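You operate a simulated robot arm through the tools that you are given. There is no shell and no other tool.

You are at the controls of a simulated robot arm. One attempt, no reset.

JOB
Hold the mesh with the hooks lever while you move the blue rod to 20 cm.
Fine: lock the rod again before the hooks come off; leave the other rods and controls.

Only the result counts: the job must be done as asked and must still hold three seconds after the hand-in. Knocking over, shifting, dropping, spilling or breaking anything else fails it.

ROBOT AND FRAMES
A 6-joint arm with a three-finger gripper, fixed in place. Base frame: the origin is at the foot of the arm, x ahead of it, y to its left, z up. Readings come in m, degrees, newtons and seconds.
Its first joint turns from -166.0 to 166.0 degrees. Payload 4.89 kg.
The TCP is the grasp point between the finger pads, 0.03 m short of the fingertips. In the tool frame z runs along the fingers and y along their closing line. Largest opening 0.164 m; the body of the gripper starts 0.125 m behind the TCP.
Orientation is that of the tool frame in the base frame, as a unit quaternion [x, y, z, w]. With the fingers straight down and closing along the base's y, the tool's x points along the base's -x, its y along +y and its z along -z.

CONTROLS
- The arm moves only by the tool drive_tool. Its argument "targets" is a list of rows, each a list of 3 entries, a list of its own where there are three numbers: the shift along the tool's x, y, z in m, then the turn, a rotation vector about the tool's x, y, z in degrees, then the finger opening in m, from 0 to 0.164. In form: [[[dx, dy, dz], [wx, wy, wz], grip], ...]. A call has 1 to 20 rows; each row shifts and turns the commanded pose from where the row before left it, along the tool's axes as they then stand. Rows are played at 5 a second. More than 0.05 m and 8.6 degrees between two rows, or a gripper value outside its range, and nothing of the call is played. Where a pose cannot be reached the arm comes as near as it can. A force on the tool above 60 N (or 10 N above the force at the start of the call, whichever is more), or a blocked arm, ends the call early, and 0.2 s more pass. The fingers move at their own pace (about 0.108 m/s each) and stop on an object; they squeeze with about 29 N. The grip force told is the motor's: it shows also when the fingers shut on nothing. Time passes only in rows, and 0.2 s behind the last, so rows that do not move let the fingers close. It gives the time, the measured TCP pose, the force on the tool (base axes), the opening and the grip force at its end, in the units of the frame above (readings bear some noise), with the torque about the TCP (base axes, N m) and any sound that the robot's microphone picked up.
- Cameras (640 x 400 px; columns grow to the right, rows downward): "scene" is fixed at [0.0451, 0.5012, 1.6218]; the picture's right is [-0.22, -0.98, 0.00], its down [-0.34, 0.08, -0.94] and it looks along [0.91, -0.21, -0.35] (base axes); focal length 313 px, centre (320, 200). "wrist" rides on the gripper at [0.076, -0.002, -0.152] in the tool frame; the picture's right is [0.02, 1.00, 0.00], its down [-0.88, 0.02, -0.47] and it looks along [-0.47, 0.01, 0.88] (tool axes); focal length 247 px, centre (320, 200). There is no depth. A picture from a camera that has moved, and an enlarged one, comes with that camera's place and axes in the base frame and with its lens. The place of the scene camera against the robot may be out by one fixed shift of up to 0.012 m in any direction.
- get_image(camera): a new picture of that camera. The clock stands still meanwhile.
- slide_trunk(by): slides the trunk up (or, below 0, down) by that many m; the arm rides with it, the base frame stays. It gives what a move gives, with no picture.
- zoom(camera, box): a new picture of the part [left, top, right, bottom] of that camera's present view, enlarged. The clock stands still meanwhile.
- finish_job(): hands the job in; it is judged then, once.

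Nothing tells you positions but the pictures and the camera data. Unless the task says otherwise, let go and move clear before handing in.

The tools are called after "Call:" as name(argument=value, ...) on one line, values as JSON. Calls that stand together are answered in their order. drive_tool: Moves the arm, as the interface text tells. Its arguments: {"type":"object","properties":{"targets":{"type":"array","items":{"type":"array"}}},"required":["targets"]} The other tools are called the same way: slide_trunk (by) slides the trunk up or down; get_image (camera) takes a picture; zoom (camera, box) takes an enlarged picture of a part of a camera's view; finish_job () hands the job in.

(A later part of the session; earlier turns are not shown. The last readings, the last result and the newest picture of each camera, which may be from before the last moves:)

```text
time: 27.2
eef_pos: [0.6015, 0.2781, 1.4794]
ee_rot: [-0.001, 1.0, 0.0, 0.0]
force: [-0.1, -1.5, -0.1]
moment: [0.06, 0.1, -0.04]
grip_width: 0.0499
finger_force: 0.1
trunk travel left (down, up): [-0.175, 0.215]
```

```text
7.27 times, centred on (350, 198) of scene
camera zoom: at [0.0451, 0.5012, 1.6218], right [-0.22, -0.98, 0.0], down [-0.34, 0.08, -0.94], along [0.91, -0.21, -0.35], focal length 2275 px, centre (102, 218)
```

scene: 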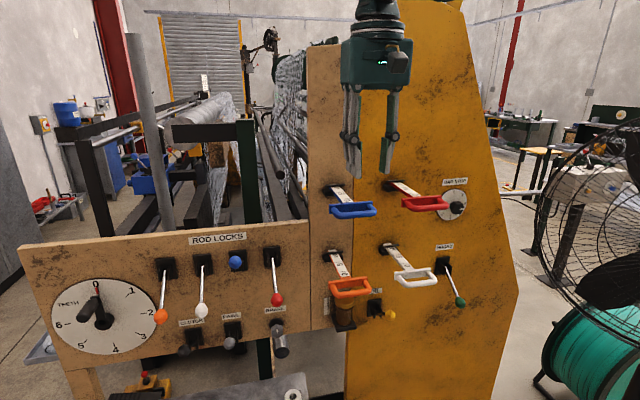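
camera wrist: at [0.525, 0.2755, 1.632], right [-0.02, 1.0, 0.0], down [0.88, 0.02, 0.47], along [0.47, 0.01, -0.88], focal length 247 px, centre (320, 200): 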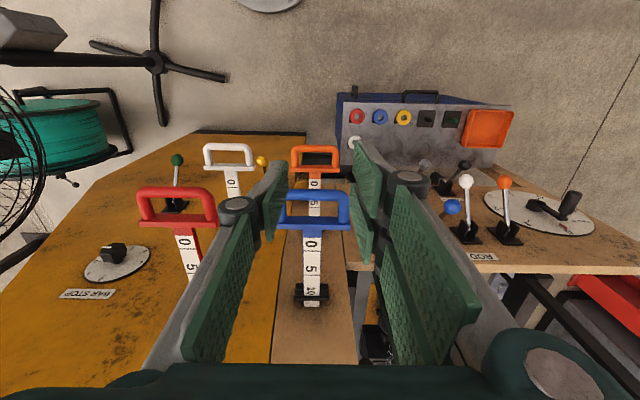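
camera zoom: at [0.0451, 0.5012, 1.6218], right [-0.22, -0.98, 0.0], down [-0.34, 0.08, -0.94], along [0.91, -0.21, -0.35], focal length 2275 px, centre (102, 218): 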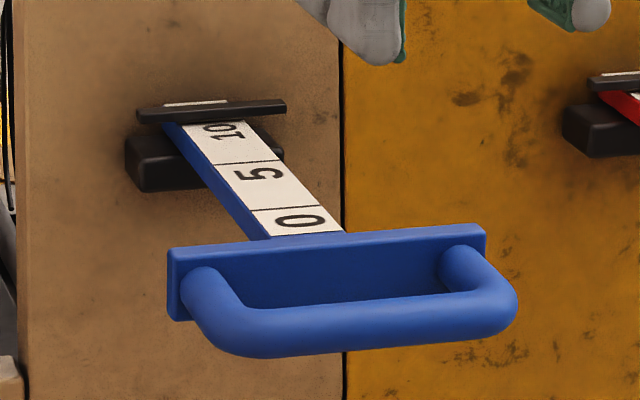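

The scale reads just about 10 at the strap. I'll roll the gripper 90° so the fingers close along x, staying above the handle.

Call:
drive_tool(targets=[[[0, 0, 0], [0, 0, 8.182], 0.05], [[0, 0, 0], [0, 0, 8.182], 0.05], [[0, 0, 0], [0, 0, 8.182], 0.05], [[0, 0, 0], [0, 0, 8.182], 0.05], [[0, 0, 0], [0, 0, 8.182], 0.05], [[0, 0, 0], [0, 0, 8.182], 0.05], [[0, 0, 0], [0, 0, 8.182], 0.05], [[0, 0, 0], [0, 0, 8.182], 0.05], [[0, 0, 0], [0, 0, 8.182], 0.05], [[0, 0, 0], [0, 0, 8.182], 0.05], [[0, 0, 0], [0, 0, 8.18], 0.05], [[0, 0, 0], [0, 0, 0], 0.05]])

Call:
get_image(camera="wrist")

Call:
get_image(camera="scene")

```text
time: 29.8
eef_pos: [0.6018, 0.2785, 1.4806]
ee_rot: [0.708, 0.706, 0.0, 0.0]
force: [-0.1, -0.1, -0.4]
moment: [-0.04, 0.02, -0.01]
grip_width: 0.0498
finger_force: 0.0
trunk travel left (down, up): [-0.175, 0.215]
```

```text
taken
camera wrist: at [0.5995, 0.3538, 1.632], right [1.0, 0.02, 0.0], down [0.02, -0.88, 0.47], along [0.01, -0.47, -0.88], focal length 247 px, centre (320, 200)
```

wrist: 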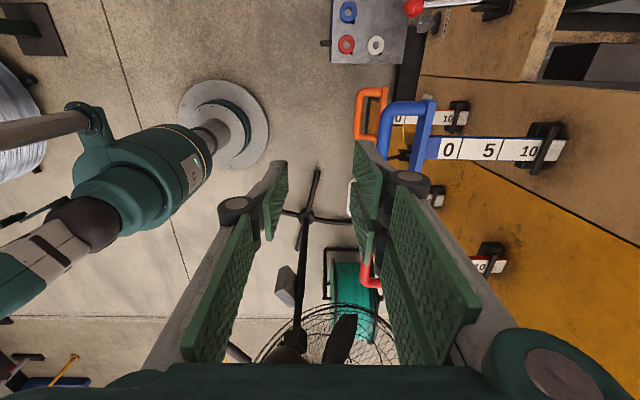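

```text
taken
```

scene: 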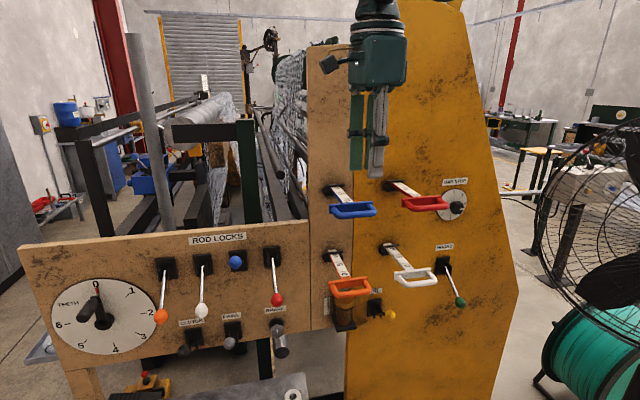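

Now I have an excellent view of the blue rod's scale. I'll zoom in on it, including where the strap sits.

Call:
zoom(camera="wrist", box=[370, 90, 580, 190])

Call:
zoom(camera="wrist", box=[500, 110, 580, 180])

```text
3.05 times, centred on (475, 140) of wrist
camera zoom: at [0.5995, 0.3538, 1.632], right [1.0, 0.02, 0.0], down [0.02, -0.88, 0.47], along [0.01, -0.47, -0.88], focal length 753 px, centre (-152, 383)
```

zoom: 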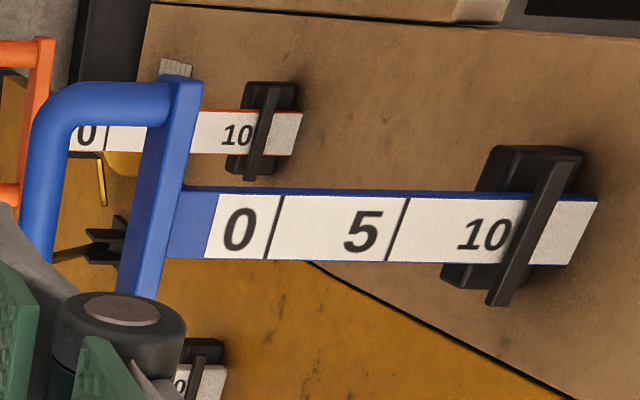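

```text
5.71 times, centred on (540, 145) of wrist
camera zoom: at [0.5995, 0.3538, 1.632], right [1.0, 0.02, 0.0], down [0.02, -0.88, 0.47], along [0.01, -0.47, -0.88], focal length 1411 px, centre (-937, 514)
```

zoom: 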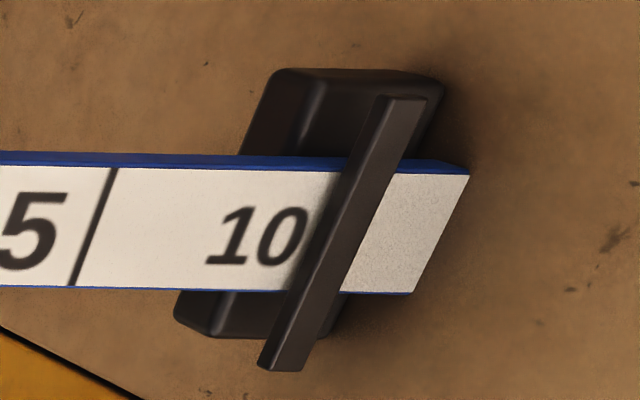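

Call:
zoom(camera="wrist", box=[360, 90, 450, 170])

```text
5.00 times, centred on (405, 130) of wrist
camera zoom: at [0.5995, 0.3538, 1.632], right [1.0, 0.02, 0.0], down [0.02, -0.88, 0.47], along [0.01, -0.47, -0.88], focal length 1235 px, centre (-105, 550)
```

zoom: 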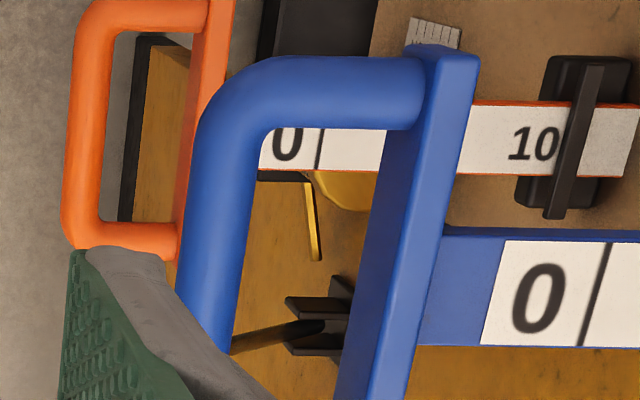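

Using only wrist views, I now put the grip bar at about (0.678, 0.270, 1.330). The scene camera has a small offset. I'll move directly above the bar with a narrow opening, come partway down and check.

Call:
drive_tool(targets=[[[-0.0043, 0.038, 0], [0, 0, 0], 0.036], [[-0.0042, 0.0382, 0], [0, 0, 0], 0.036], [[0, 0, 0.035], [0, 0, 0], 0.036], [[0, 0, 0.035], [0, 0, 0], 0.036], [[0, 0, 0], [0, 0, 0], 0.036]])

Call:
get_image(camera="wrist")

Call:
zoom(camera="scene", box=[310, 120, 430, 230])

```text
time: 31.0
eef_pos: [0.6791, 0.271, 1.4103]
ee_rot: [0.707, 0.707, 0.0, 0.0]
force: [-0.6, 0.3, 0.4]
moment: [0.01, -0.03, 0.04]
grip_width: 0.0361
finger_force: 0.1
trunk travel left (down, up): [-0.175, 0.215]
```

```text
taken
camera wrist: at [0.6761, 0.3463, 1.5622], right [1.0, 0.02, 0.0], down [0.02, -0.88, 0.47], along [0.01, -0.47, -0.88], focal length 247 px, centre (320, 200)
```

wrist: 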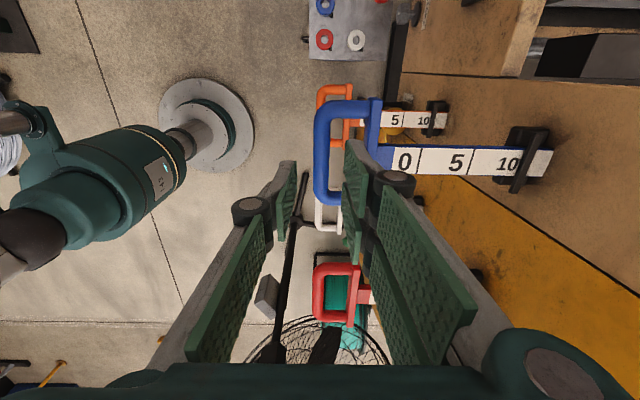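

```text
3.64 times, centred on (370, 175) of scene
camera zoom: at [0.0451, 0.5012, 1.6218], right [-0.22, -0.98, 0.0], down [-0.34, 0.08, -0.94], along [0.91, -0.21, -0.35], focal length 1138 px, centre (138, 291)
```

zoom: 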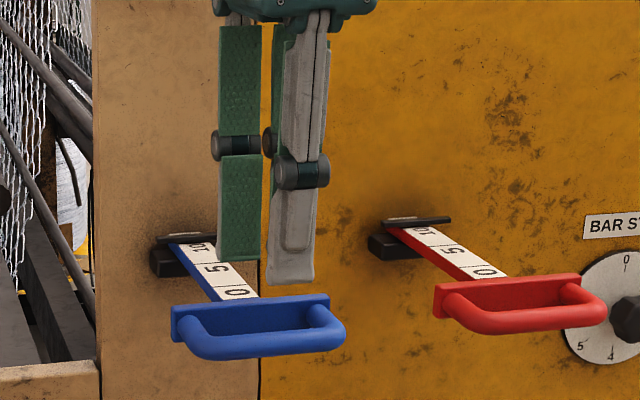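

Call:
zoom(camera="wrist", box=[270, 80, 430, 220])

Call:
zoom(camera="wrist", box=[480, 110, 570, 210])

```text
2.86 times, centred on (350, 150) of wrist
camera zoom: at [0.6761, 0.3463, 1.5622], right [1.0, 0.02, 0.0], down [0.02, -0.88, 0.47], along [0.01, -0.47, -0.88], focal length 706 px, centre (234, 343)
```

zoom: 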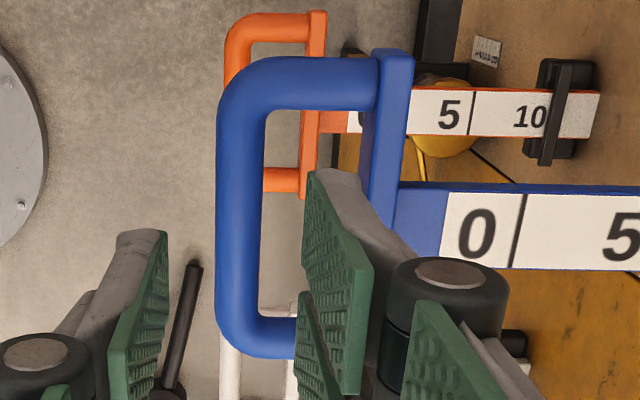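

```text
4.00 times, centred on (525, 160) of wrist
camera zoom: at [0.6761, 0.3463, 1.5622], right [1.0, 0.02, 0.0], down [0.02, -0.88, 0.47], along [0.01, -0.47, -0.88], focal length 988 px, centre (-500, 360)
```

zoom: 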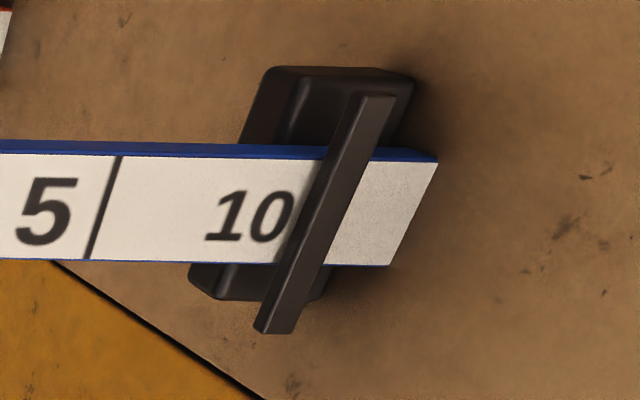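

The bar is centred between the fingers, with x≈0.680 for the bar and 0.679 for the tool. I'll descend 6.5 cm so the fingers straddle it, then close.

Call:
drive_tool(targets=[[[0, 0, 0.022], [0, 0, 0], 0.036], [[0, 0, 0.022], [0, 0, 0], 0.036], [[0, 0, 0.021], [0, 0, 0], 0.036], [[0, 0, 0], [0, 0, 0], 0.036]])

Call:
get_image(camera="wrist")

Call:
zoom(camera="scene", box=[310, 150, 410, 230])

```text
time: 32.0
eef_pos: [0.6786, 0.2708, 1.3448]
ee_rot: [0.707, 0.707, 0.0, 0.0]
force: [1.0, 0.1, -0.7]
moment: [0.04, 0.0, 0.02]
grip_width: 0.036
finger_force: 0.1
trunk travel left (down, up): [-0.175, 0.215]
```

```text
taken
camera wrist: at [0.6759, 0.3469, 1.4962], right [1.0, 0.02, 0.0], down [0.02, -0.88, 0.47], along [0.01, -0.47, -0.88], focal length 247 px, centre (320, 200)
```

wrist: 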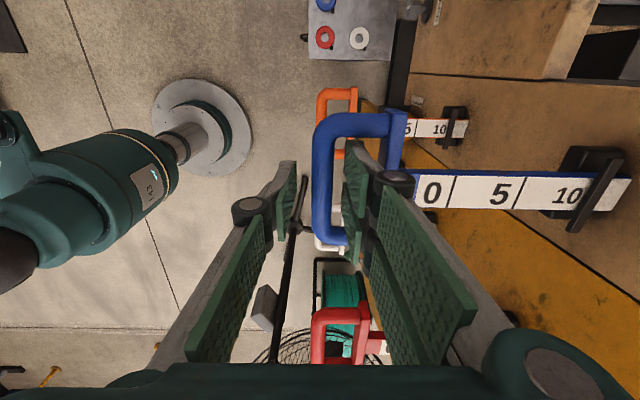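

```text
5.00 times, centred on (360, 190) of scene
camera zoom: at [0.0451, 0.5012, 1.6218], right [-0.22, -0.98, 0.0], down [-0.34, 0.08, -0.94], along [0.91, -0.21, -0.35], focal length 1564 px, centre (120, 250)
```

zoom: 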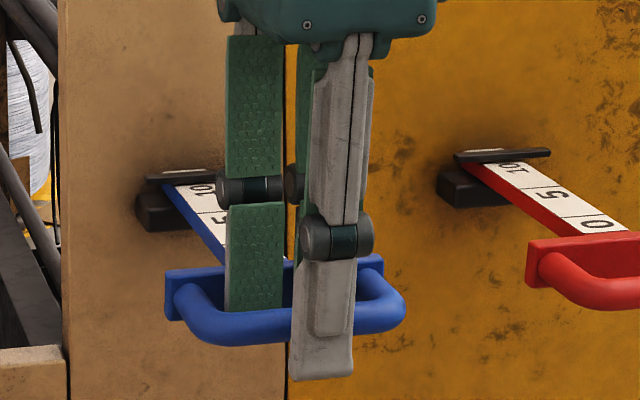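

One finger is inside the U and the other is outside it. I'll close on the bar.

Call:
drive_tool(targets=[[[0, 0, 0], [0, 0, 0], 0.02], [[0, 0, 0], [0, 0, 0], 0.0], [[0, 0, 0], [0, 0, 0], 0.0]])

Call:
get_image(camera="wrist")

```text
time: 32.8
eef_pos: [0.6788, 0.2722, 1.3443]
ee_rot: [0.707, 0.708, -0.001, 0.001]
force: [0.4, -1.0, -12.4]
moment: [0.07, -0.02, -1.71]
grip_width: 0.0154
finger_force: 45.3
trunk travel left (down, up): [-0.175, 0.215]
```

```text
taken
camera wrist: at [0.6763, 0.3469, 1.4959], right [1.0, 0.02, 0.0], down [0.02, -0.88, 0.47], along [0.01, -0.47, -0.88], focal length 247 px, centre (320, 200)
```

wrist: 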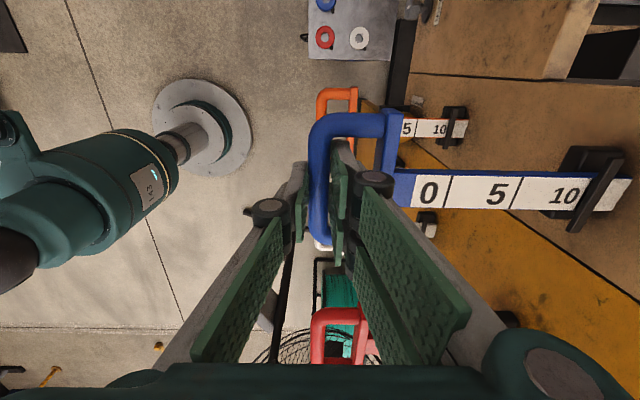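

The bar is gripped at a width of 0.0154. The rod slid a few mm as the grip centred it, so it is free. I'll pull it out 8 cm in small steps.

Call:
drive_tool(targets=[[[0, -0.01, 0], [0, 0, 0], 0.0], [[0, -0.015, 0], [0, 0, 0], 0.0], [[0, -0.02, 0], [0, 0, 0], 0.0], [[0, -0.02, 0], [0, 0, 0], 0.0], [[0, -0.015, 0], [0, 0, 0], 0.0], [[0, 0, 0], [0, 0, 0], 0.0]])

Call:
get_image(camera="wrist")

Call:
get_image(camera="scene")

```text
time: 34.2
eef_pos: [0.5985, 0.2718, 1.3441]
ee_rot: [0.707, 0.707, 0.0, 0.001]
force: [-5.1, 2.3, -30.5]
moment: [-0.18, 0.06, -1.62]
grip_width: 0.0153
finger_force: 44.9
trunk travel left (down, up): [-0.175, 0.215]
```

```text
taken
camera wrist: at [0.5963, 0.347, 1.4959], right [1.0, 0.02, 0.0], down [0.02, -0.88, 0.47], along [0.01, -0.47, -0.88], focal length 247 px, centre (320, 200)
```

wrist: 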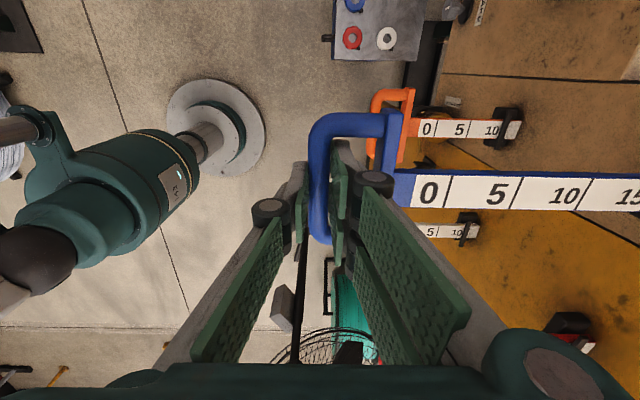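

```text
taken
```

scene: 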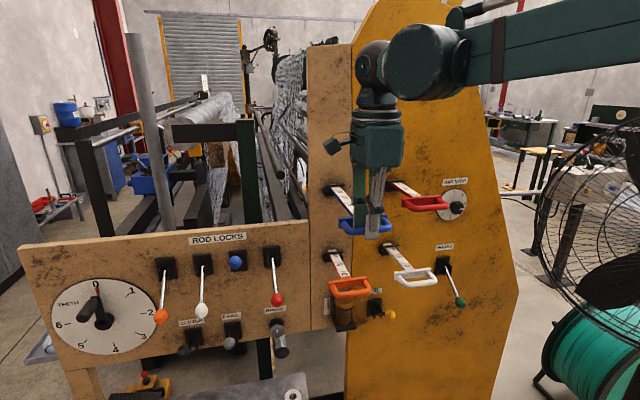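

The rod is sliding out cleanly. I'll zoom the scene view on the strap to read the scale.

Call:
zoom(camera="scene", box=[315, 170, 385, 225])

Call:
zoom(camera="wrist", box=[420, 150, 640, 230])

```text
7.27 times, centred on (350, 198) of scene
camera zoom: at [0.0451, 0.5012, 1.6218], right [-0.22, -0.98, 0.0], down [-0.34, 0.08, -0.94], along [0.91, -0.21, -0.35], focal length 2275 px, centre (102, 218)
```

zoom: 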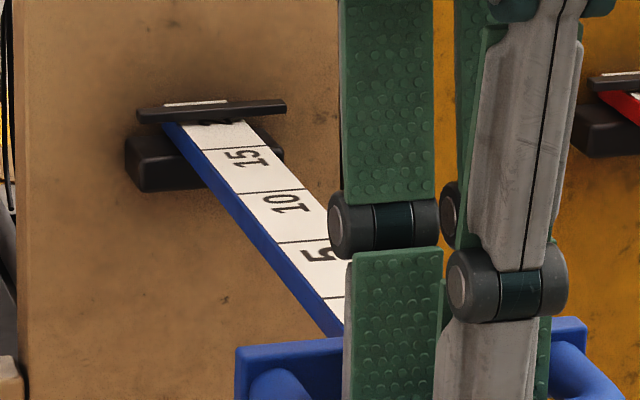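

```text
2.91 times, centred on (530, 190) of wrist
camera zoom: at [0.5963, 0.347, 1.4959], right [1.0, 0.02, 0.0], down [0.02, -0.88, 0.47], along [0.01, -0.47, -0.88], focal length 718 px, centre (-291, 229)
```

zoom: 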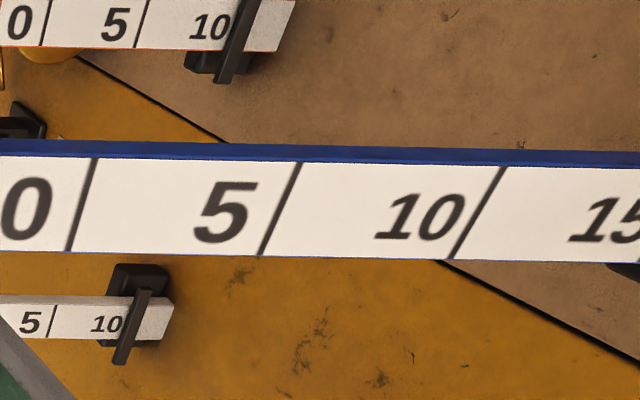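

Pulled out 8 cm, the reading is about 18 by estimate. I'll zoom on the other rods' straps to see how they sit against their lines, so I can judge which part of the strap is the index.

Call:
zoom(camera="wrist", box=[415, 100, 525, 160])

Call:
zoom(camera="wrist", box=[400, 200, 490, 260])

Call:
zoom(camera="wrist", box=[540, 300, 640, 365])

Call:
zoom(camera="scene", box=[320, 175, 355, 205])

Call:
zoom(camera="scene", box=[380, 235, 415, 265])

Call:
zoom(camera="scene", box=[320, 240, 355, 270])

Call:
zoom(camera="scene", box=[380, 172, 420, 202])

```text
5.82 times, centred on (470, 130) of wrist
camera zoom: at [0.5963, 0.347, 1.4959], right [1.0, 0.02, 0.0], down [0.02, -0.88, 0.47], along [0.01, -0.47, -0.88], focal length 1437 px, centre (-553, 607)
```

zoom: 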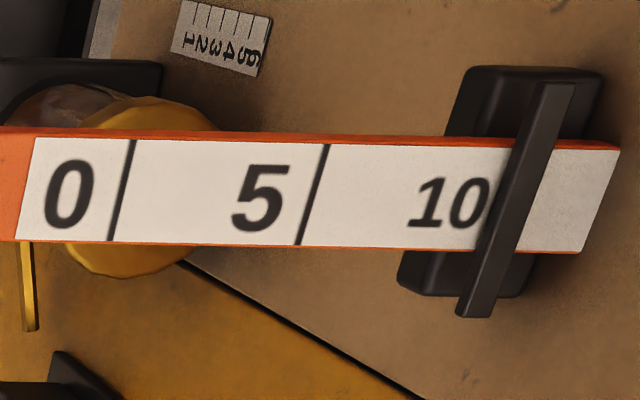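

```text
6.67 times, centred on (445, 230) of wrist
camera zoom: at [0.5963, 0.347, 1.4959], right [1.0, 0.02, 0.0], down [0.02, -0.88, 0.47], along [0.01, -0.47, -0.88], focal length 1646 px, centre (-513, 0)
```

zoom: 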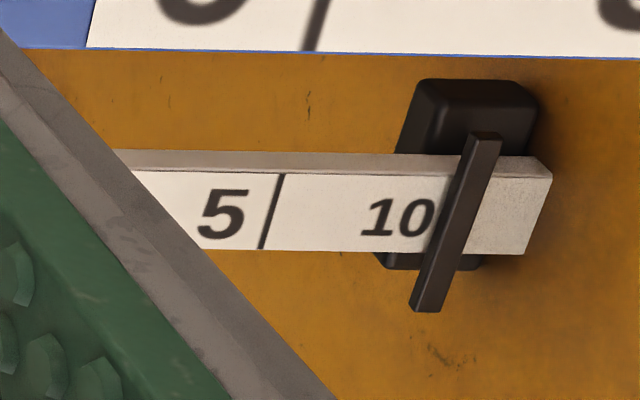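

```text
6.15 times, centred on (590, 332) of wrist
camera zoom: at [0.5963, 0.347, 1.4959], right [1.0, 0.02, 0.0], down [0.02, -0.88, 0.47], along [0.01, -0.47, -0.88], focal length 1520 px, centre (-1342, -615)
```

zoom: 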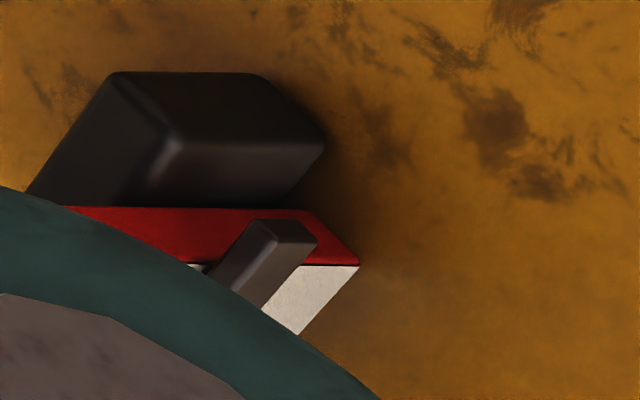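

```text
13.33 times, centred on (338, 190) of scene
camera zoom: at [0.0451, 0.5012, 1.6218], right [-0.22, -0.98, 0.0], down [-0.34, 0.08, -0.94], along [0.91, -0.21, -0.35], focal length 4171 px, centre (87, 333)
```

zoom: 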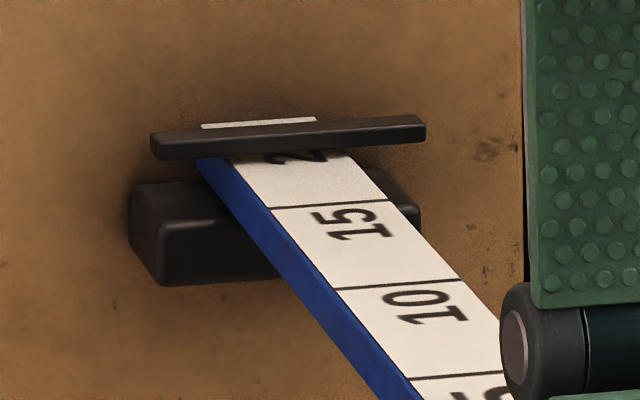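

```text
13.33 times, centred on (398, 250) of scene
camera zoom: at [0.0451, 0.5012, 1.6218], right [-0.22, -0.98, 0.0], down [-0.34, 0.08, -0.94], along [0.91, -0.21, -0.35], focal length 4171 px, centre (-713, -467)
```

zoom: 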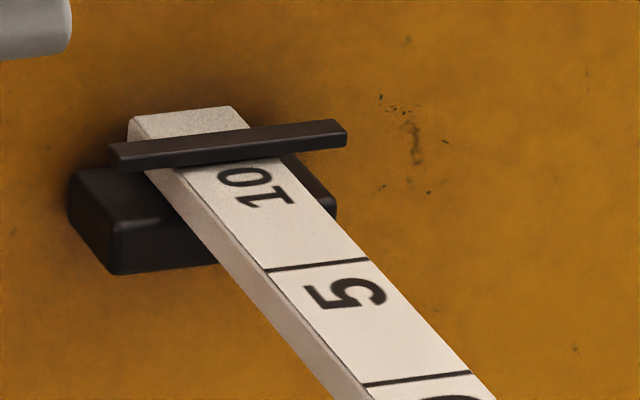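

```text
13.33 times, centred on (338, 255) of scene
camera zoom: at [0.0451, 0.5012, 1.6218], right [-0.22, -0.98, 0.0], down [-0.34, 0.08, -0.94], along [0.91, -0.21, -0.35], focal length 4171 px, centre (87, -533)
```

zoom: 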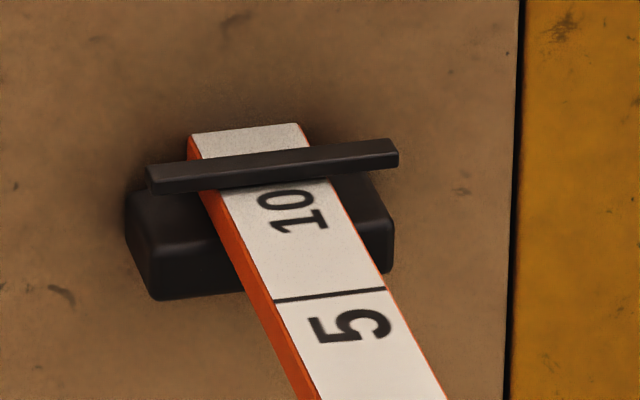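

```text
13.33 times, centred on (400, 187) of scene
camera zoom: at [0.0451, 0.5012, 1.6218], right [-0.22, -0.98, 0.0], down [-0.34, 0.08, -0.94], along [0.91, -0.21, -0.35], focal length 4171 px, centre (-747, 373)
```

zoom: 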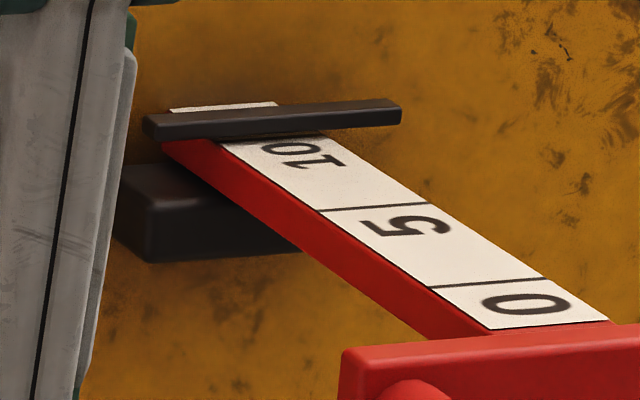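

The strap centre seems to be the index, with the rod having started at about 9.9–10.0. I'll pull another 1.95 cm, easing the tool down 2 mm to relieve vertical load. Then I'll release carefully and take a close measurement.

Call:
drive_tool(targets=[[[0, -0.01, 0.002], [0, 0, 0], 0.0], [[0, -0.0095, 0.001], [0, 0, 0], 0.0], [[0, 0, 0], [0, 0, 0], 0.0], [[0, 0, 0], [0, 0, 0], 0.0]])

Call:
zoom(camera="scene", box=[320, 175, 355, 205])

```text
time: 35.2
eef_pos: [0.5791, 0.272, 1.3441]
ee_rot: [0.707, 0.707, 0.001, 0.001]
force: [-1.4, 10.3, 35.9]
moment: [0.45, 0.04, -1.71]
grip_width: 0.0155
finger_force: 45.0
trunk travel left (down, up): [-0.175, 0.215]
```

```text
13.33 times, centred on (338, 190) of scene
camera zoom: at [0.0451, 0.5012, 1.6218], right [-0.22, -0.98, 0.0], down [-0.34, 0.08, -0.94], along [0.91, -0.21, -0.35], focal length 4171 px, centre (87, 333)
```

zoom: 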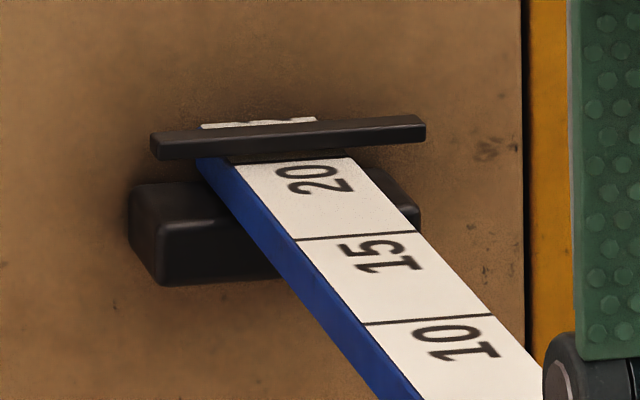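

Line 20 now seems to sit right at the strap. I'll relieve the vertical load, then look closer.

Call:
drive_tool(targets=[[[0, 0, -0.0015], [0, 0, 0], 0.0], [[0, 0, 0], [0, 0, 0], 0.0]])

Call:
zoom(camera="scene", box=[325, 178, 346, 192])

Call:
zoom(camera="wrist", box=[540, 140, 640, 230])

```text
time: 35.8
eef_pos: [0.5789, 0.2714, 1.3436]
ee_rot: [0.707, 0.707, -0.001, 0.0]
force: [-5.5, 16.0, 5.3]
moment: [0.82, 0.03, -1.72]
grip_width: 0.0151
finger_force: 45.1
trunk travel left (down, up): [-0.175, 0.215]
```

```text
16.00 times, centred on (336, 185) of scene
camera zoom: at [0.0451, 0.5012, 1.6218], right [-0.22, -0.98, 0.0], down [-0.34, 0.08, -0.94], along [0.91, -0.21, -0.35], focal length 5005 px, centre (72, 440)
```

zoom: 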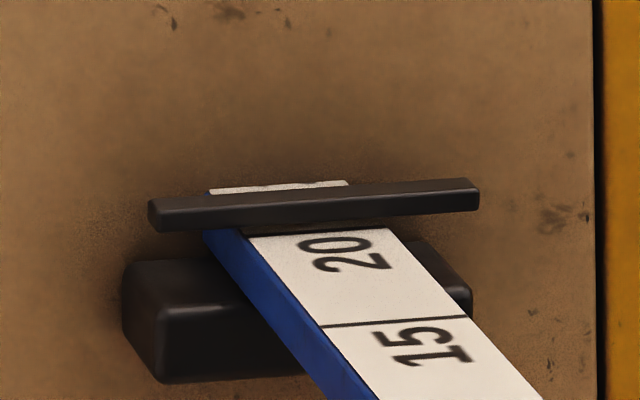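

```text
4.44 times, centred on (590, 185) of wrist
camera zoom: at [0.5765, 0.3465, 1.495], right [1.0, 0.02, 0.0], down [0.02, -0.88, 0.47], along [0.01, -0.47, -0.88], focal length 1098 px, centre (-880, 267)
```

zoom: 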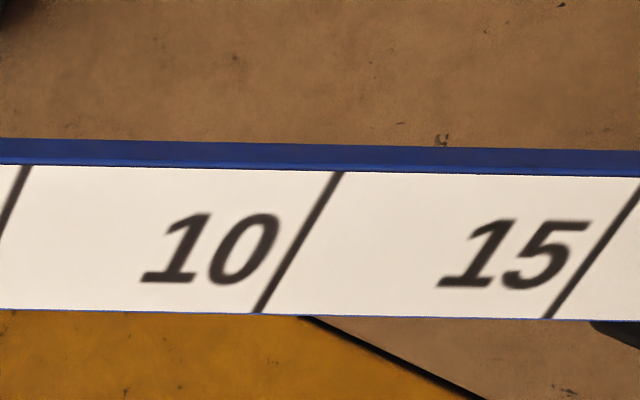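

Line 20 is just visible at the front lower edge of the strap in this oblique view. I'll open the fingers gently, rise clear, and look from closer above the strap before locking.

Call:
drive_tool(targets=[[[0, 0, 0], [0, 0, 0], 0.024], [[0, 0, 0], [0, 0, 0], 0.036], [[0, 0, -0.02], [0, 0, 0], 0.036], [[0, 0, -0.048], [0, 0, 0], 0.036], [[0, 0, -0.048], [0, 0, 0], 0.036], [[-0.009, 0.0465, 0], [0, 0, 0], 0.036], [[-0.009, 0.0465, 0], [0, 0, 0], 0.036], [[-0.009, 0.0465, 0], [0, 0, 0], 0.036], [[-0.009, 0.0465, 0], [0, 0, 0], 0.036], [[0, 0, 0], [0, 0, 0], 0.036]])

Call:
get_image(camera="wrist")

Call:
get_image(camera="scene")

```text
time: 38.0
eef_pos: [0.7673, 0.2358, 1.4607]
ee_rot: [0.707, 0.707, 0.0, -0.001]
force: [2.0, 0.9, -0.1]
moment: [0.0, 0.21, -0.02]
grip_width: 0.0359
finger_force: 0.0
trunk travel left (down, up): [-0.175, 0.215]
```

```text
taken
camera wrist: at [0.765, 0.3112, 1.6119], right [1.0, 0.02, 0.0], down [0.02, -0.88, 0.47], along [0.01, -0.47, -0.88], focal length 247 px, centre (320, 200)
```

wrist: 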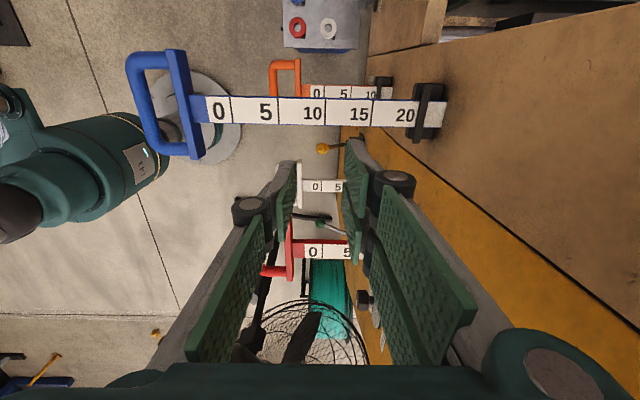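

```text
taken
```

scene: 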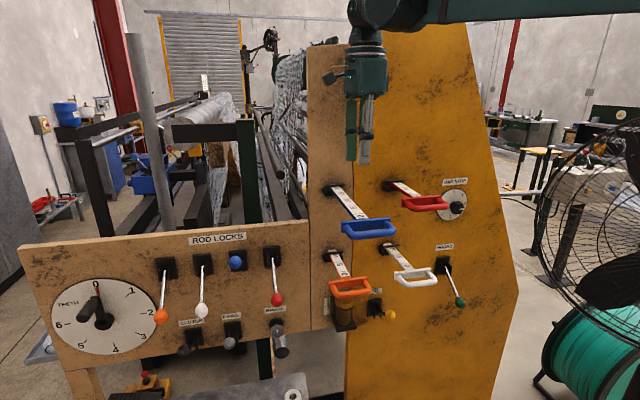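

Now the whole scale and the strap are visible from nearly overhead. I'll zoom in for precise measurement.

Call:
zoom(camera="wrist", box=[380, 70, 460, 140])

Call:
zoom(camera="wrist", box=[190, 60, 460, 160])

Call:
zoom(camera="wrist", box=[410, 75, 450, 135])

```text
5.71 times, centred on (420, 105) of wrist
camera zoom: at [0.765, 0.3112, 1.6119], right [1.0, 0.02, 0.0], down [0.02, -0.88, 0.47], along [0.01, -0.47, -0.88], focal length 1411 px, centre (-251, 743)
```

zoom: 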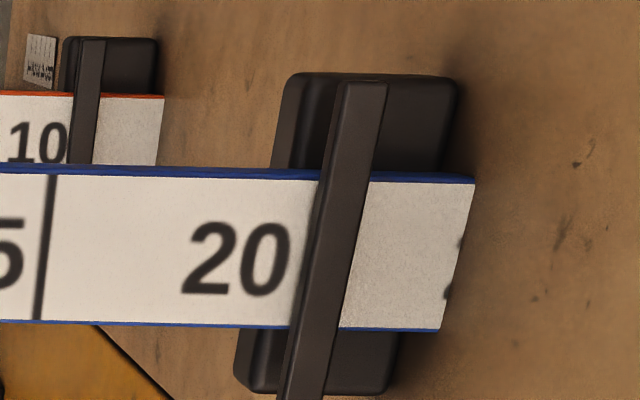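

```text
2.37 times, centred on (325, 110) of wrist
camera zoom: at [0.765, 0.3112, 1.6119], right [1.0, 0.02, 0.0], down [0.02, -0.88, 0.47], along [0.01, -0.47, -0.88], focal length 585 px, centre (308, 413)
```

zoom: 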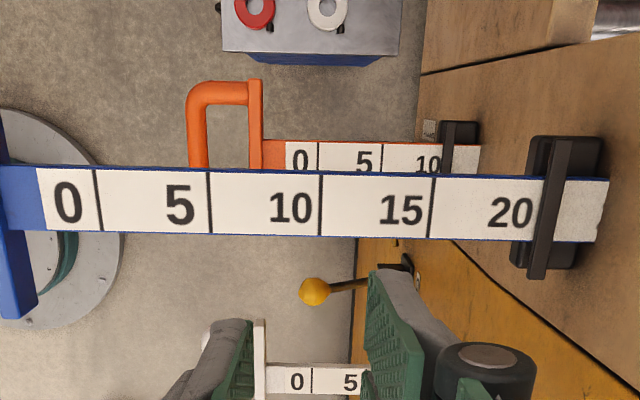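

```text
6.67 times, centred on (430, 105) of wrist
camera zoom: at [0.765, 0.3112, 1.6119], right [1.0, 0.02, 0.0], down [0.02, -0.88, 0.47], along [0.01, -0.47, -0.88], focal length 1646 px, centre (-413, 833)
```

zoom: 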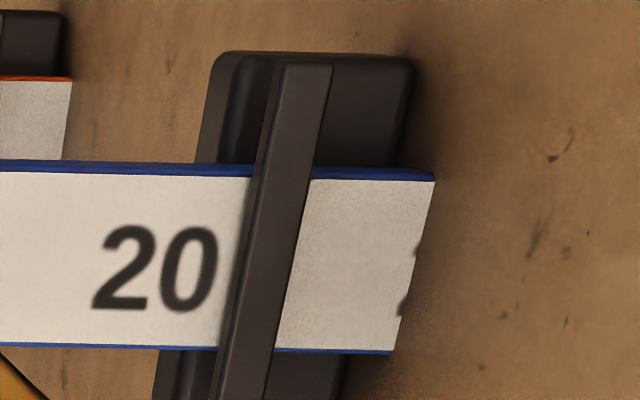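

The strap spans about 19.7–20.5 on the scale, with its centre at about 20.1. The rod is therefore at 20 cm within reading accuracy. Next I'll lock it, so I'm moving back toward the blue lock lever and undoing the roll.

Call:
drive_tool(targets=[[[0.04, -0.0209, 0], [0, 0, 0], 0.05], [[0.04, -0.0209, 0], [0, 0, 0], 0.05], [[0.04, -0.0209, 0], [0, 0, 0], 0.05], [[0.04, -0.0209, 0], [0, 0, 0], 0.05], [[0.04, -0.0209, 0], [0, 0, 0], 0.05], [[0.04, -0.0209, 0], [0, 0, 0], 0.05], [[0.04, -0.0209, 0], [0, 0, 0], 0.05], [[0.042, -0.0209, 0], [0, 0, 0], 0.05], [[0, 0, 0], [0, 0, -8.182], 0.05], [[0, 0, 0], [0, 0, -8.182], 0.05], [[0, 0, 0], [0, 0, -8.182], 0.05], [[0, 0, 0], [0, 0, -8.182], 0.05], [[0, 0, 0], [0, 0, -8.182], 0.05], [[0, 0, 0], [0, 0, -8.182], 0.05], [[0, 0, 0], [0, 0, -8.182], 0.05], [[0, 0, 0], [0, 0, -8.182], 0.05], [[0, 0, 0], [0, 0, -8.182], 0.05], [[0, 0, 0], [0, 0, -8.182], 0.05], [[0, 0, 0], [0, 0, -8.18], 0.05], [[0, 0, 0], [0, 0, 0], 0.05]])

```text
time: 42.2
eef_pos: [0.5981, 0.5576, 1.4587]
ee_rot: [-0.002, 1.0, -0.001, 0.0]
force: [0.0, -0.2, 0.0]
moment: [0.01, 0.01, 0.0]
grip_width: 0.05
finger_force: 0.1
trunk travel left (down, up): [-0.175, 0.215]
```

Call:
drive_tool(targets=[[[0, 0, 0], [0, -7.5, 0], 0.05], [[0, 0, 0], [0, -7.5, 0], 0.05], [[0, 0, 0], [0, -7.5, 0], 0.05], [[0, 0, 0], [0, -7.5, 0], 0.05], [[0, 0, 0], [0, -7.5, 0], 0.05], [[0, 0, 0], [0, -7.5, 0], 0.05], [[0, 0, 0], [0, -7.5, 0], 0.05], [[0, 0, 0], [0, -7.5, 0], 0.05], [[0.0308, 0, 0.0346], [0, 0, 0], 0.05], [[0.0308, 0, 0.0346], [0, 0, 0], 0.05], [[0.0308, 0, 0.0346], [0, 0, 0], 0.05], [[0.0308, 0, 0.0346], [0, 0, 0], 0.05], [[0.0308, 0, 0.0346], [0, 0, 0], 0.05], [[0, 0, 0], [0, 0, 0], 0.05]])

Call:
get_image(camera="wrist")

Call:
get_image(camera="scene")

```text
time: 45.2
eef_pos: [0.673, 0.556, 1.2412]
ee_rot: [0.0, 0.866, 0.0, 0.5]
force: [0.8, 0.7, 0.4]
moment: [-0.03, -0.02, -0.06]
grip_width: 0.05
finger_force: 0.1
trunk travel left (down, up): [-0.175, 0.215]
```

```text
taken
camera wrist: at [0.5019, 0.5536, 1.2503], right [-0.01, 1.0, -0.02], down [0.03, 0.02, 1.0], along [1.0, 0.01, -0.03], focal length 247 px, centre (320, 200)
```

wrist: 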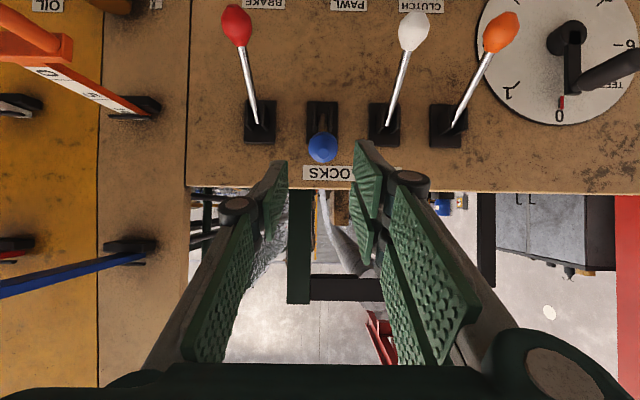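

```text
taken
```

scene: 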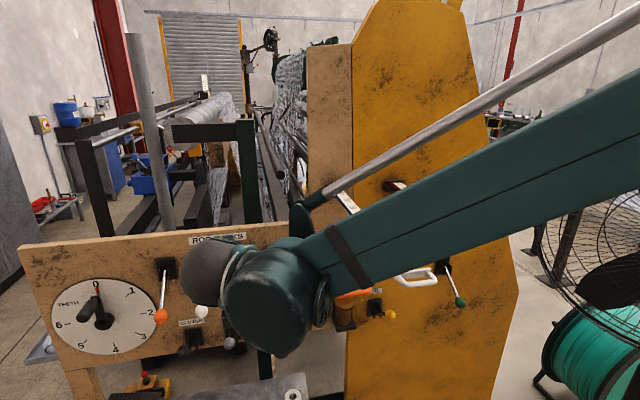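

The blue lock knob is where I left it, in the up position. I'll nudge +2.5 mm in y, advance 11 cm and grip it.

Call:
drive_tool(targets=[[[0, 0.0025, 0.04], [0, 0, 0], 0.05], [[0, 0, 0.04], [0, 0, 0], 0.05], [[0, 0, 0.031], [0, 0, 0], 0.05], [[0, 0, 0], [0, 0, 0], 0.035], [[0, 0, 0], [0, 0, 0], 0.0], [[0, 0, 0], [0, 0, 0], 0.0]])

Call:
get_image(camera="wrist")

```text
time: 46.6
eef_pos: [0.7678, 0.5604, 1.1867]
ee_rot: [0.001, 0.865, -0.001, 0.501]
force: [-6.3, 5.8, 5.8]
moment: [0.05, -0.11, 0.16]
grip_width: 0.0308
finger_force: 45.3
trunk travel left (down, up): [-0.175, 0.215]
```

```text
taken
camera wrist: at [0.5972, 0.5568, 1.1958], right [-0.01, 1.0, -0.02], down [0.03, 0.02, 1.0], along [1.0, 0.01, -0.03], focal length 247 px, centre (320, 200)
```

wrist: 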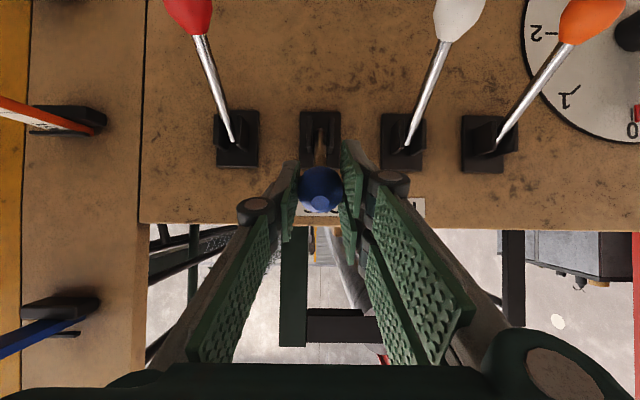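

The knob is gripped cleanly. I'll bring the blue lock lever down along its arc, the first half first.

Call:
drive_tool(targets=[[[0.0145, 0, -0.0004], [0, 0, 0], 0.0], [[0.0144, 0, 0.0014], [0, 0, 0], 0.0], [[0.01415, 0, 0.0031], [0, 0, 0], 0.0], [[0.0136, 0, 0.00485], [0, 0, 0], 0.0], [[0.013, 0, 0.00645], [0, 0, 0], 0.0], [[0, 0, 0], [0, 0, 0], 0.0]])

Call:
get_image(camera="wrist")

```text
time: 48.0
eef_pos: [0.7477, 0.5606, 1.1167]
ee_rot: [0.0, 0.866, 0.0, 0.5]
force: [4.1, 23.1, 7.9]
moment: [0.06, -1.11, 0.23]
grip_width: 0.0313
finger_force: 44.9
trunk travel left (down, up): [-0.175, 0.215]
```

```text
taken
camera wrist: at [0.5759, 0.557, 1.1264], right [-0.01, 1.0, -0.02], down [0.03, 0.02, 1.0], along [1.0, 0.01, -0.03], focal length 247 px, centre (320, 200)
```

wrist: 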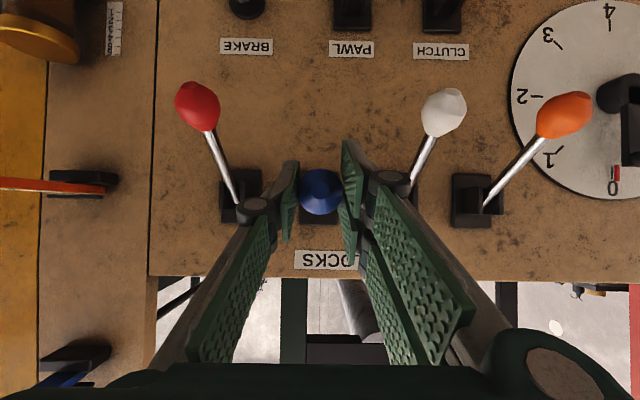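

The lever is at mid-travel. I'll finish the downward arc, with a 1 mm y correction.

Call:
drive_tool(targets=[[[0.0121, 0.001, 0.00805], [0, 0, 0], 0.0], [[0.011, 0, 0.00935], [0, 0, 0], 0.0], [[0.00975, 0, 0.0107], [0, 0, 0], 0.0], [[0.0084, 0, 0.0118], [0, 0, 0], 0.0], [[0.0069, 0, 0.0128], [0, 0, 0], 0.0], [[0, 0, 0], [0, 0, 0], 0.0]])

Call:
get_image(camera="wrist")

```text
time: 49.4
eef_pos: [0.7668, 0.5605, 1.0473]
ee_rot: [-0.001, 0.866, 0.001, 0.499]
force: [5.1, 13.6, 5.7]
moment: [-0.05, -0.79, 0.18]
grip_width: 0.0311
finger_force: 44.4
trunk travel left (down, up): [-0.175, 0.215]
```

```text
taken
camera wrist: at [0.5957, 0.5571, 1.0565], right [-0.01, 1.0, -0.02], down [0.03, 0.02, 1.0], along [1.0, 0.01, -0.03], focal length 247 px, centre (320, 200)
```

wrist: 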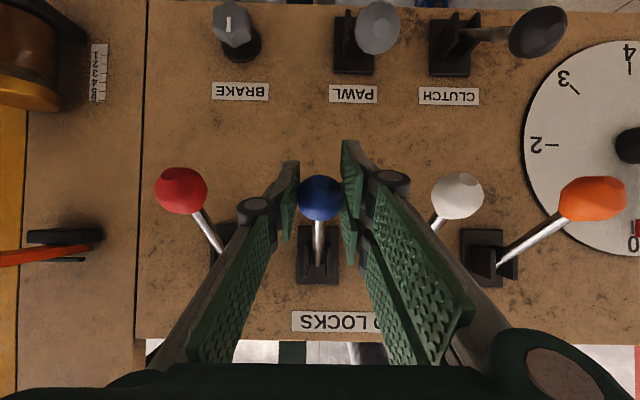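

The lever is within about 2 mm of its original locked position. I'll press slightly further, release and back off.

Call:
drive_tool(targets=[[[0.0028, 0, 0.0051], [0, 0, 0], 0.0], [[0, 0, 0], [0, 0, 0], 0.0], [[0, 0, 0], [0, 0, 0], 0.045], [[0, 0, 0], [0, 0, 0], 0.055], [[0, 0, -0.03], [0, 0, 0], 0.055], [[0, 0, -0.04], [0, 0, 0], 0.055], [[0, 0, -0.04], [0, 0, 0], 0.055], [[0, 0, -0.04], [0, 0, 0], 0.055], [[0, 0, 0], [0, 0, 0], 0.055]])

Call:
get_image(camera="wrist")

Call:
zoom(camera="wrist", box=[200, 90, 500, 250])

```text
time: 51.4
eef_pos: [0.6392, 0.5593, 1.1159]
ee_rot: [0.0, 0.866, 0.0, 0.5]
force: [0.0, -0.6, 0.5]
moment: [0.04, 0.04, 0.08]
grip_width: 0.055
finger_force: 0.0
trunk travel left (down, up): [-0.175, 0.215]
```

```text
taken
camera wrist: at [0.4689, 0.5566, 1.1257], right [-0.01, 1.0, -0.02], down [0.03, 0.02, 1.0], along [1.0, 0.01, -0.03], focal length 247 px, centre (320, 200)
```

wrist: 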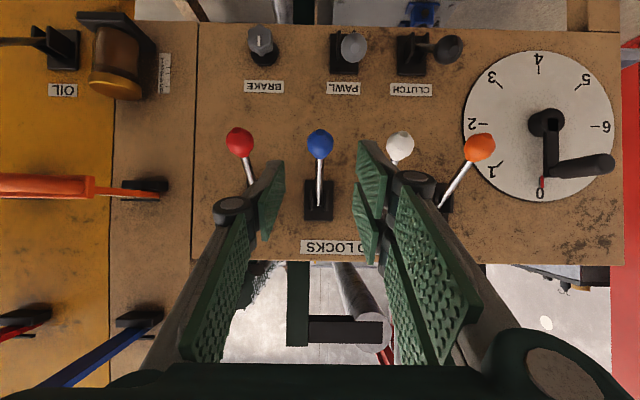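

```text
2.13 times, centred on (350, 170) of wrist
camera zoom: at [0.4689, 0.5566, 1.1257], right [-0.01, 1.0, -0.02], down [0.03, 0.02, 1.0], along [1.0, 0.01, -0.03], focal length 527 px, centre (256, 264)
```

zoom: 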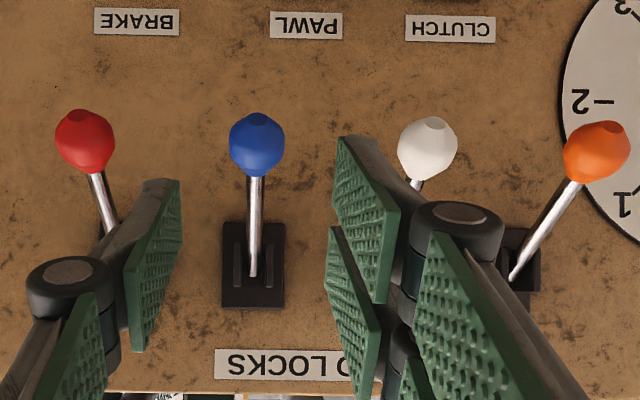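

The blue lock is down and in line with the other lock levers, so the rod is locked. Now I'll pull back from the panel, staying clear of the extended blue handle, and sweep across to the hooks lever.

Call:
drive_tool(targets=[[[0.022, 0, -0.0408], [0, 0, 0], 0.06], [[0.022, 0, -0.0408], [0, 0, 0], 0.06], [[0.022, 0, -0.0408], [0, 0, 0], 0.06], [[0, -0.04657, 0], [0, 0, 0], 0.06], [[0, -0.04657, 0], [0, 0, 0], 0.06], [[0, -0.04657, 0], [0, 0, 0], 0.06], [[0, -0.04657, 0], [0, 0, 0], 0.06], [[0, -0.04657, 0], [0, 0, 0], 0.06], [[0, -0.04657, 0], [0, 0, 0], 0.06], [[0, -0.04657, 0], [0, 0, 0], 0.06], [[0, -0.04657, 0], [0, 0, 0], 0.06], [[0, -0.04657, 0], [0, 0, 0], 0.06], [[0, -0.04657, 0], [0, 0, 0], 0.06], [[0, -0.04657, 0], [0, 0, 0], 0.06], [[0, -0.04657, 0], [0, 0, 0], 0.06], [[0, -0.04657, 0], [0, 0, 0], 0.06], [[0, -0.04657, 0], [0, 0, 0], 0.06], [[0, -0.04657, 0], [0, 0, 0], 0.06], [[0, 0, 0], [0, 0, 0], 0.06]])

Call:
get_image(camera="scene")

Call:
get_image(camera="wrist")

```text
time: 55.4
eef_pos: [0.5093, -0.115, 1.1188]
ee_rot: [-0.023, 0.866, 0.014, 0.5]
force: [-3.9, -11.4, -0.1]
moment: [0.89, -0.35, 1.41]
grip_width: 0.0601
finger_force: 0.1
trunk travel left (down, up): [-0.175, 0.215]
```

```text
taken
```

scene: 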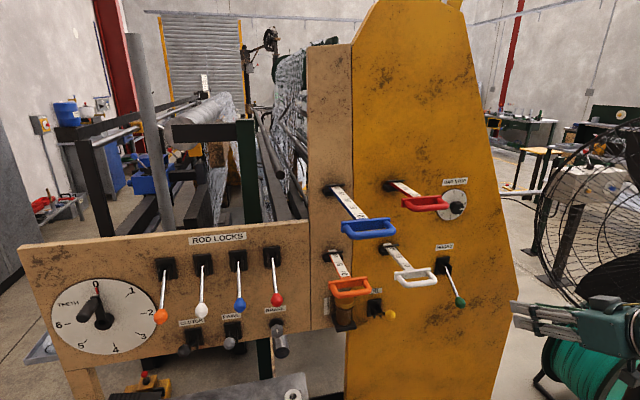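

```text
taken
camera wrist: at [0.3385, -0.1268, 1.1283], right [-0.07, 1.0, -0.02], down [0.03, 0.02, 1.0], along [1.0, 0.06, -0.03], focal length 247 px, centre (320, 200)
```

wrist: 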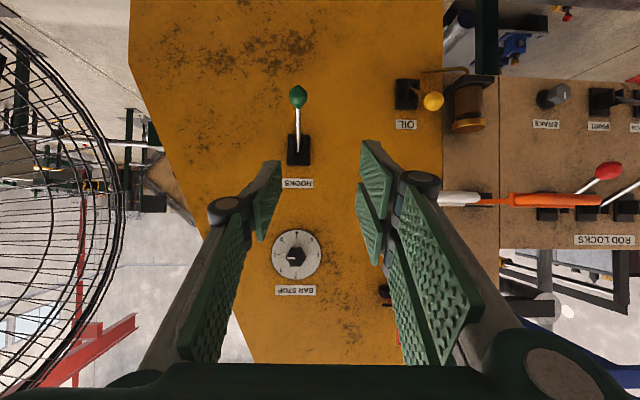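

The tool ended about 2.5 cm short in y and slightly yawed, with a small side force, so something may be touching. I'll hold still for a moment and read again before doing anything else.

Call:
drive_tool(targets=[[[0, 0, 0], [0, 0, 0], 0.06]])

Call:
get_image(camera="scene")

```text
time: 55.8
eef_pos: [0.5018, -0.1405, 1.119]
ee_rot: [0.0, 0.866, 0.001, 0.499]
force: [0.7, -0.3, 0.5]
moment: [-0.01, -0.04, -0.01]
grip_width: 0.06
finger_force: 0.0
trunk travel left (down, up): [-0.175, 0.215]
```

```text
taken
```

scene: 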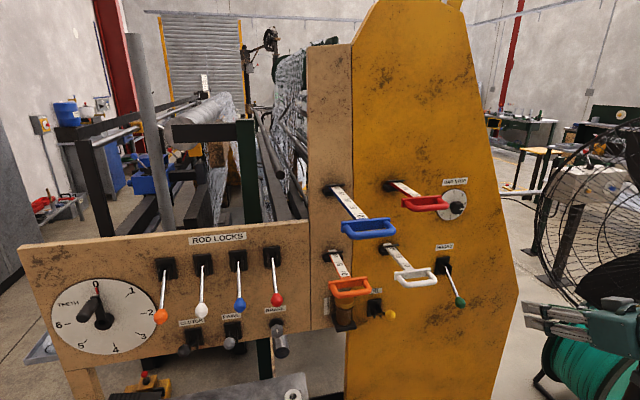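

It was only motion lag. The tool has settled at (0.502, -0.140, 1.119) with no force. Next I'll lower the trunk 10 cm so the hooks knob's lower position is within reach.

Call:
slide_trunk(by=-0.1)

Call:
get_image(camera="wrist")

Call:
get_image(camera="scene")

```text
time: 57.1
eef_pos: [0.5016, -0.1407, 1.0192]
ee_rot: [0.0, 0.866, 0.0, 0.501]
force: [-0.2, -0.1, -0.4]
moment: [0.0, 0.03, 0.0]
grip_width: 0.0601
finger_force: 0.0
trunk travel left (down, up): [-0.075, 0.315]
```

```text
taken
camera wrist: at [0.3311, -0.1429, 1.0284], right [-0.01, 1.0, -0.02], down [0.03, 0.02, 1.0], along [1.0, 0.01, -0.03], focal length 247 px, centre (320, 200)
```

wrist: 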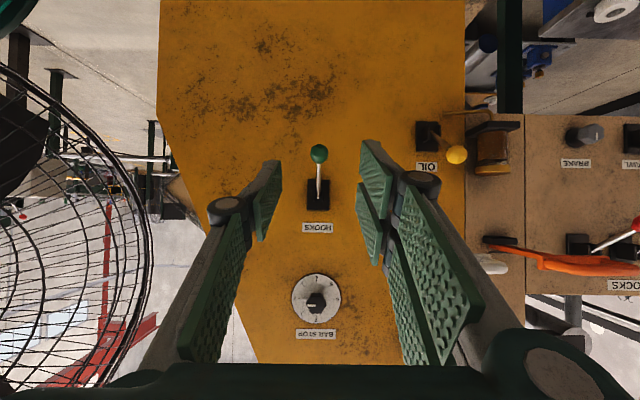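

```text
taken
```

scene: 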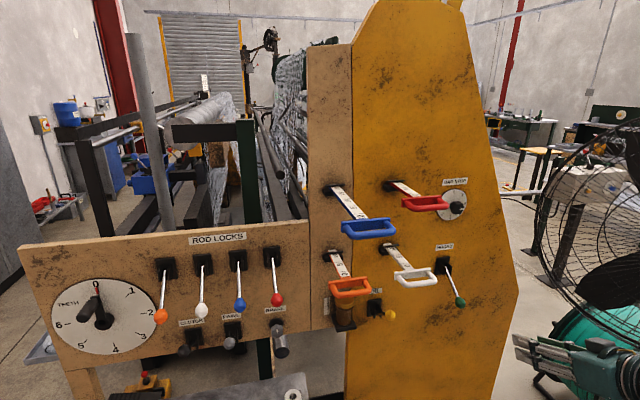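

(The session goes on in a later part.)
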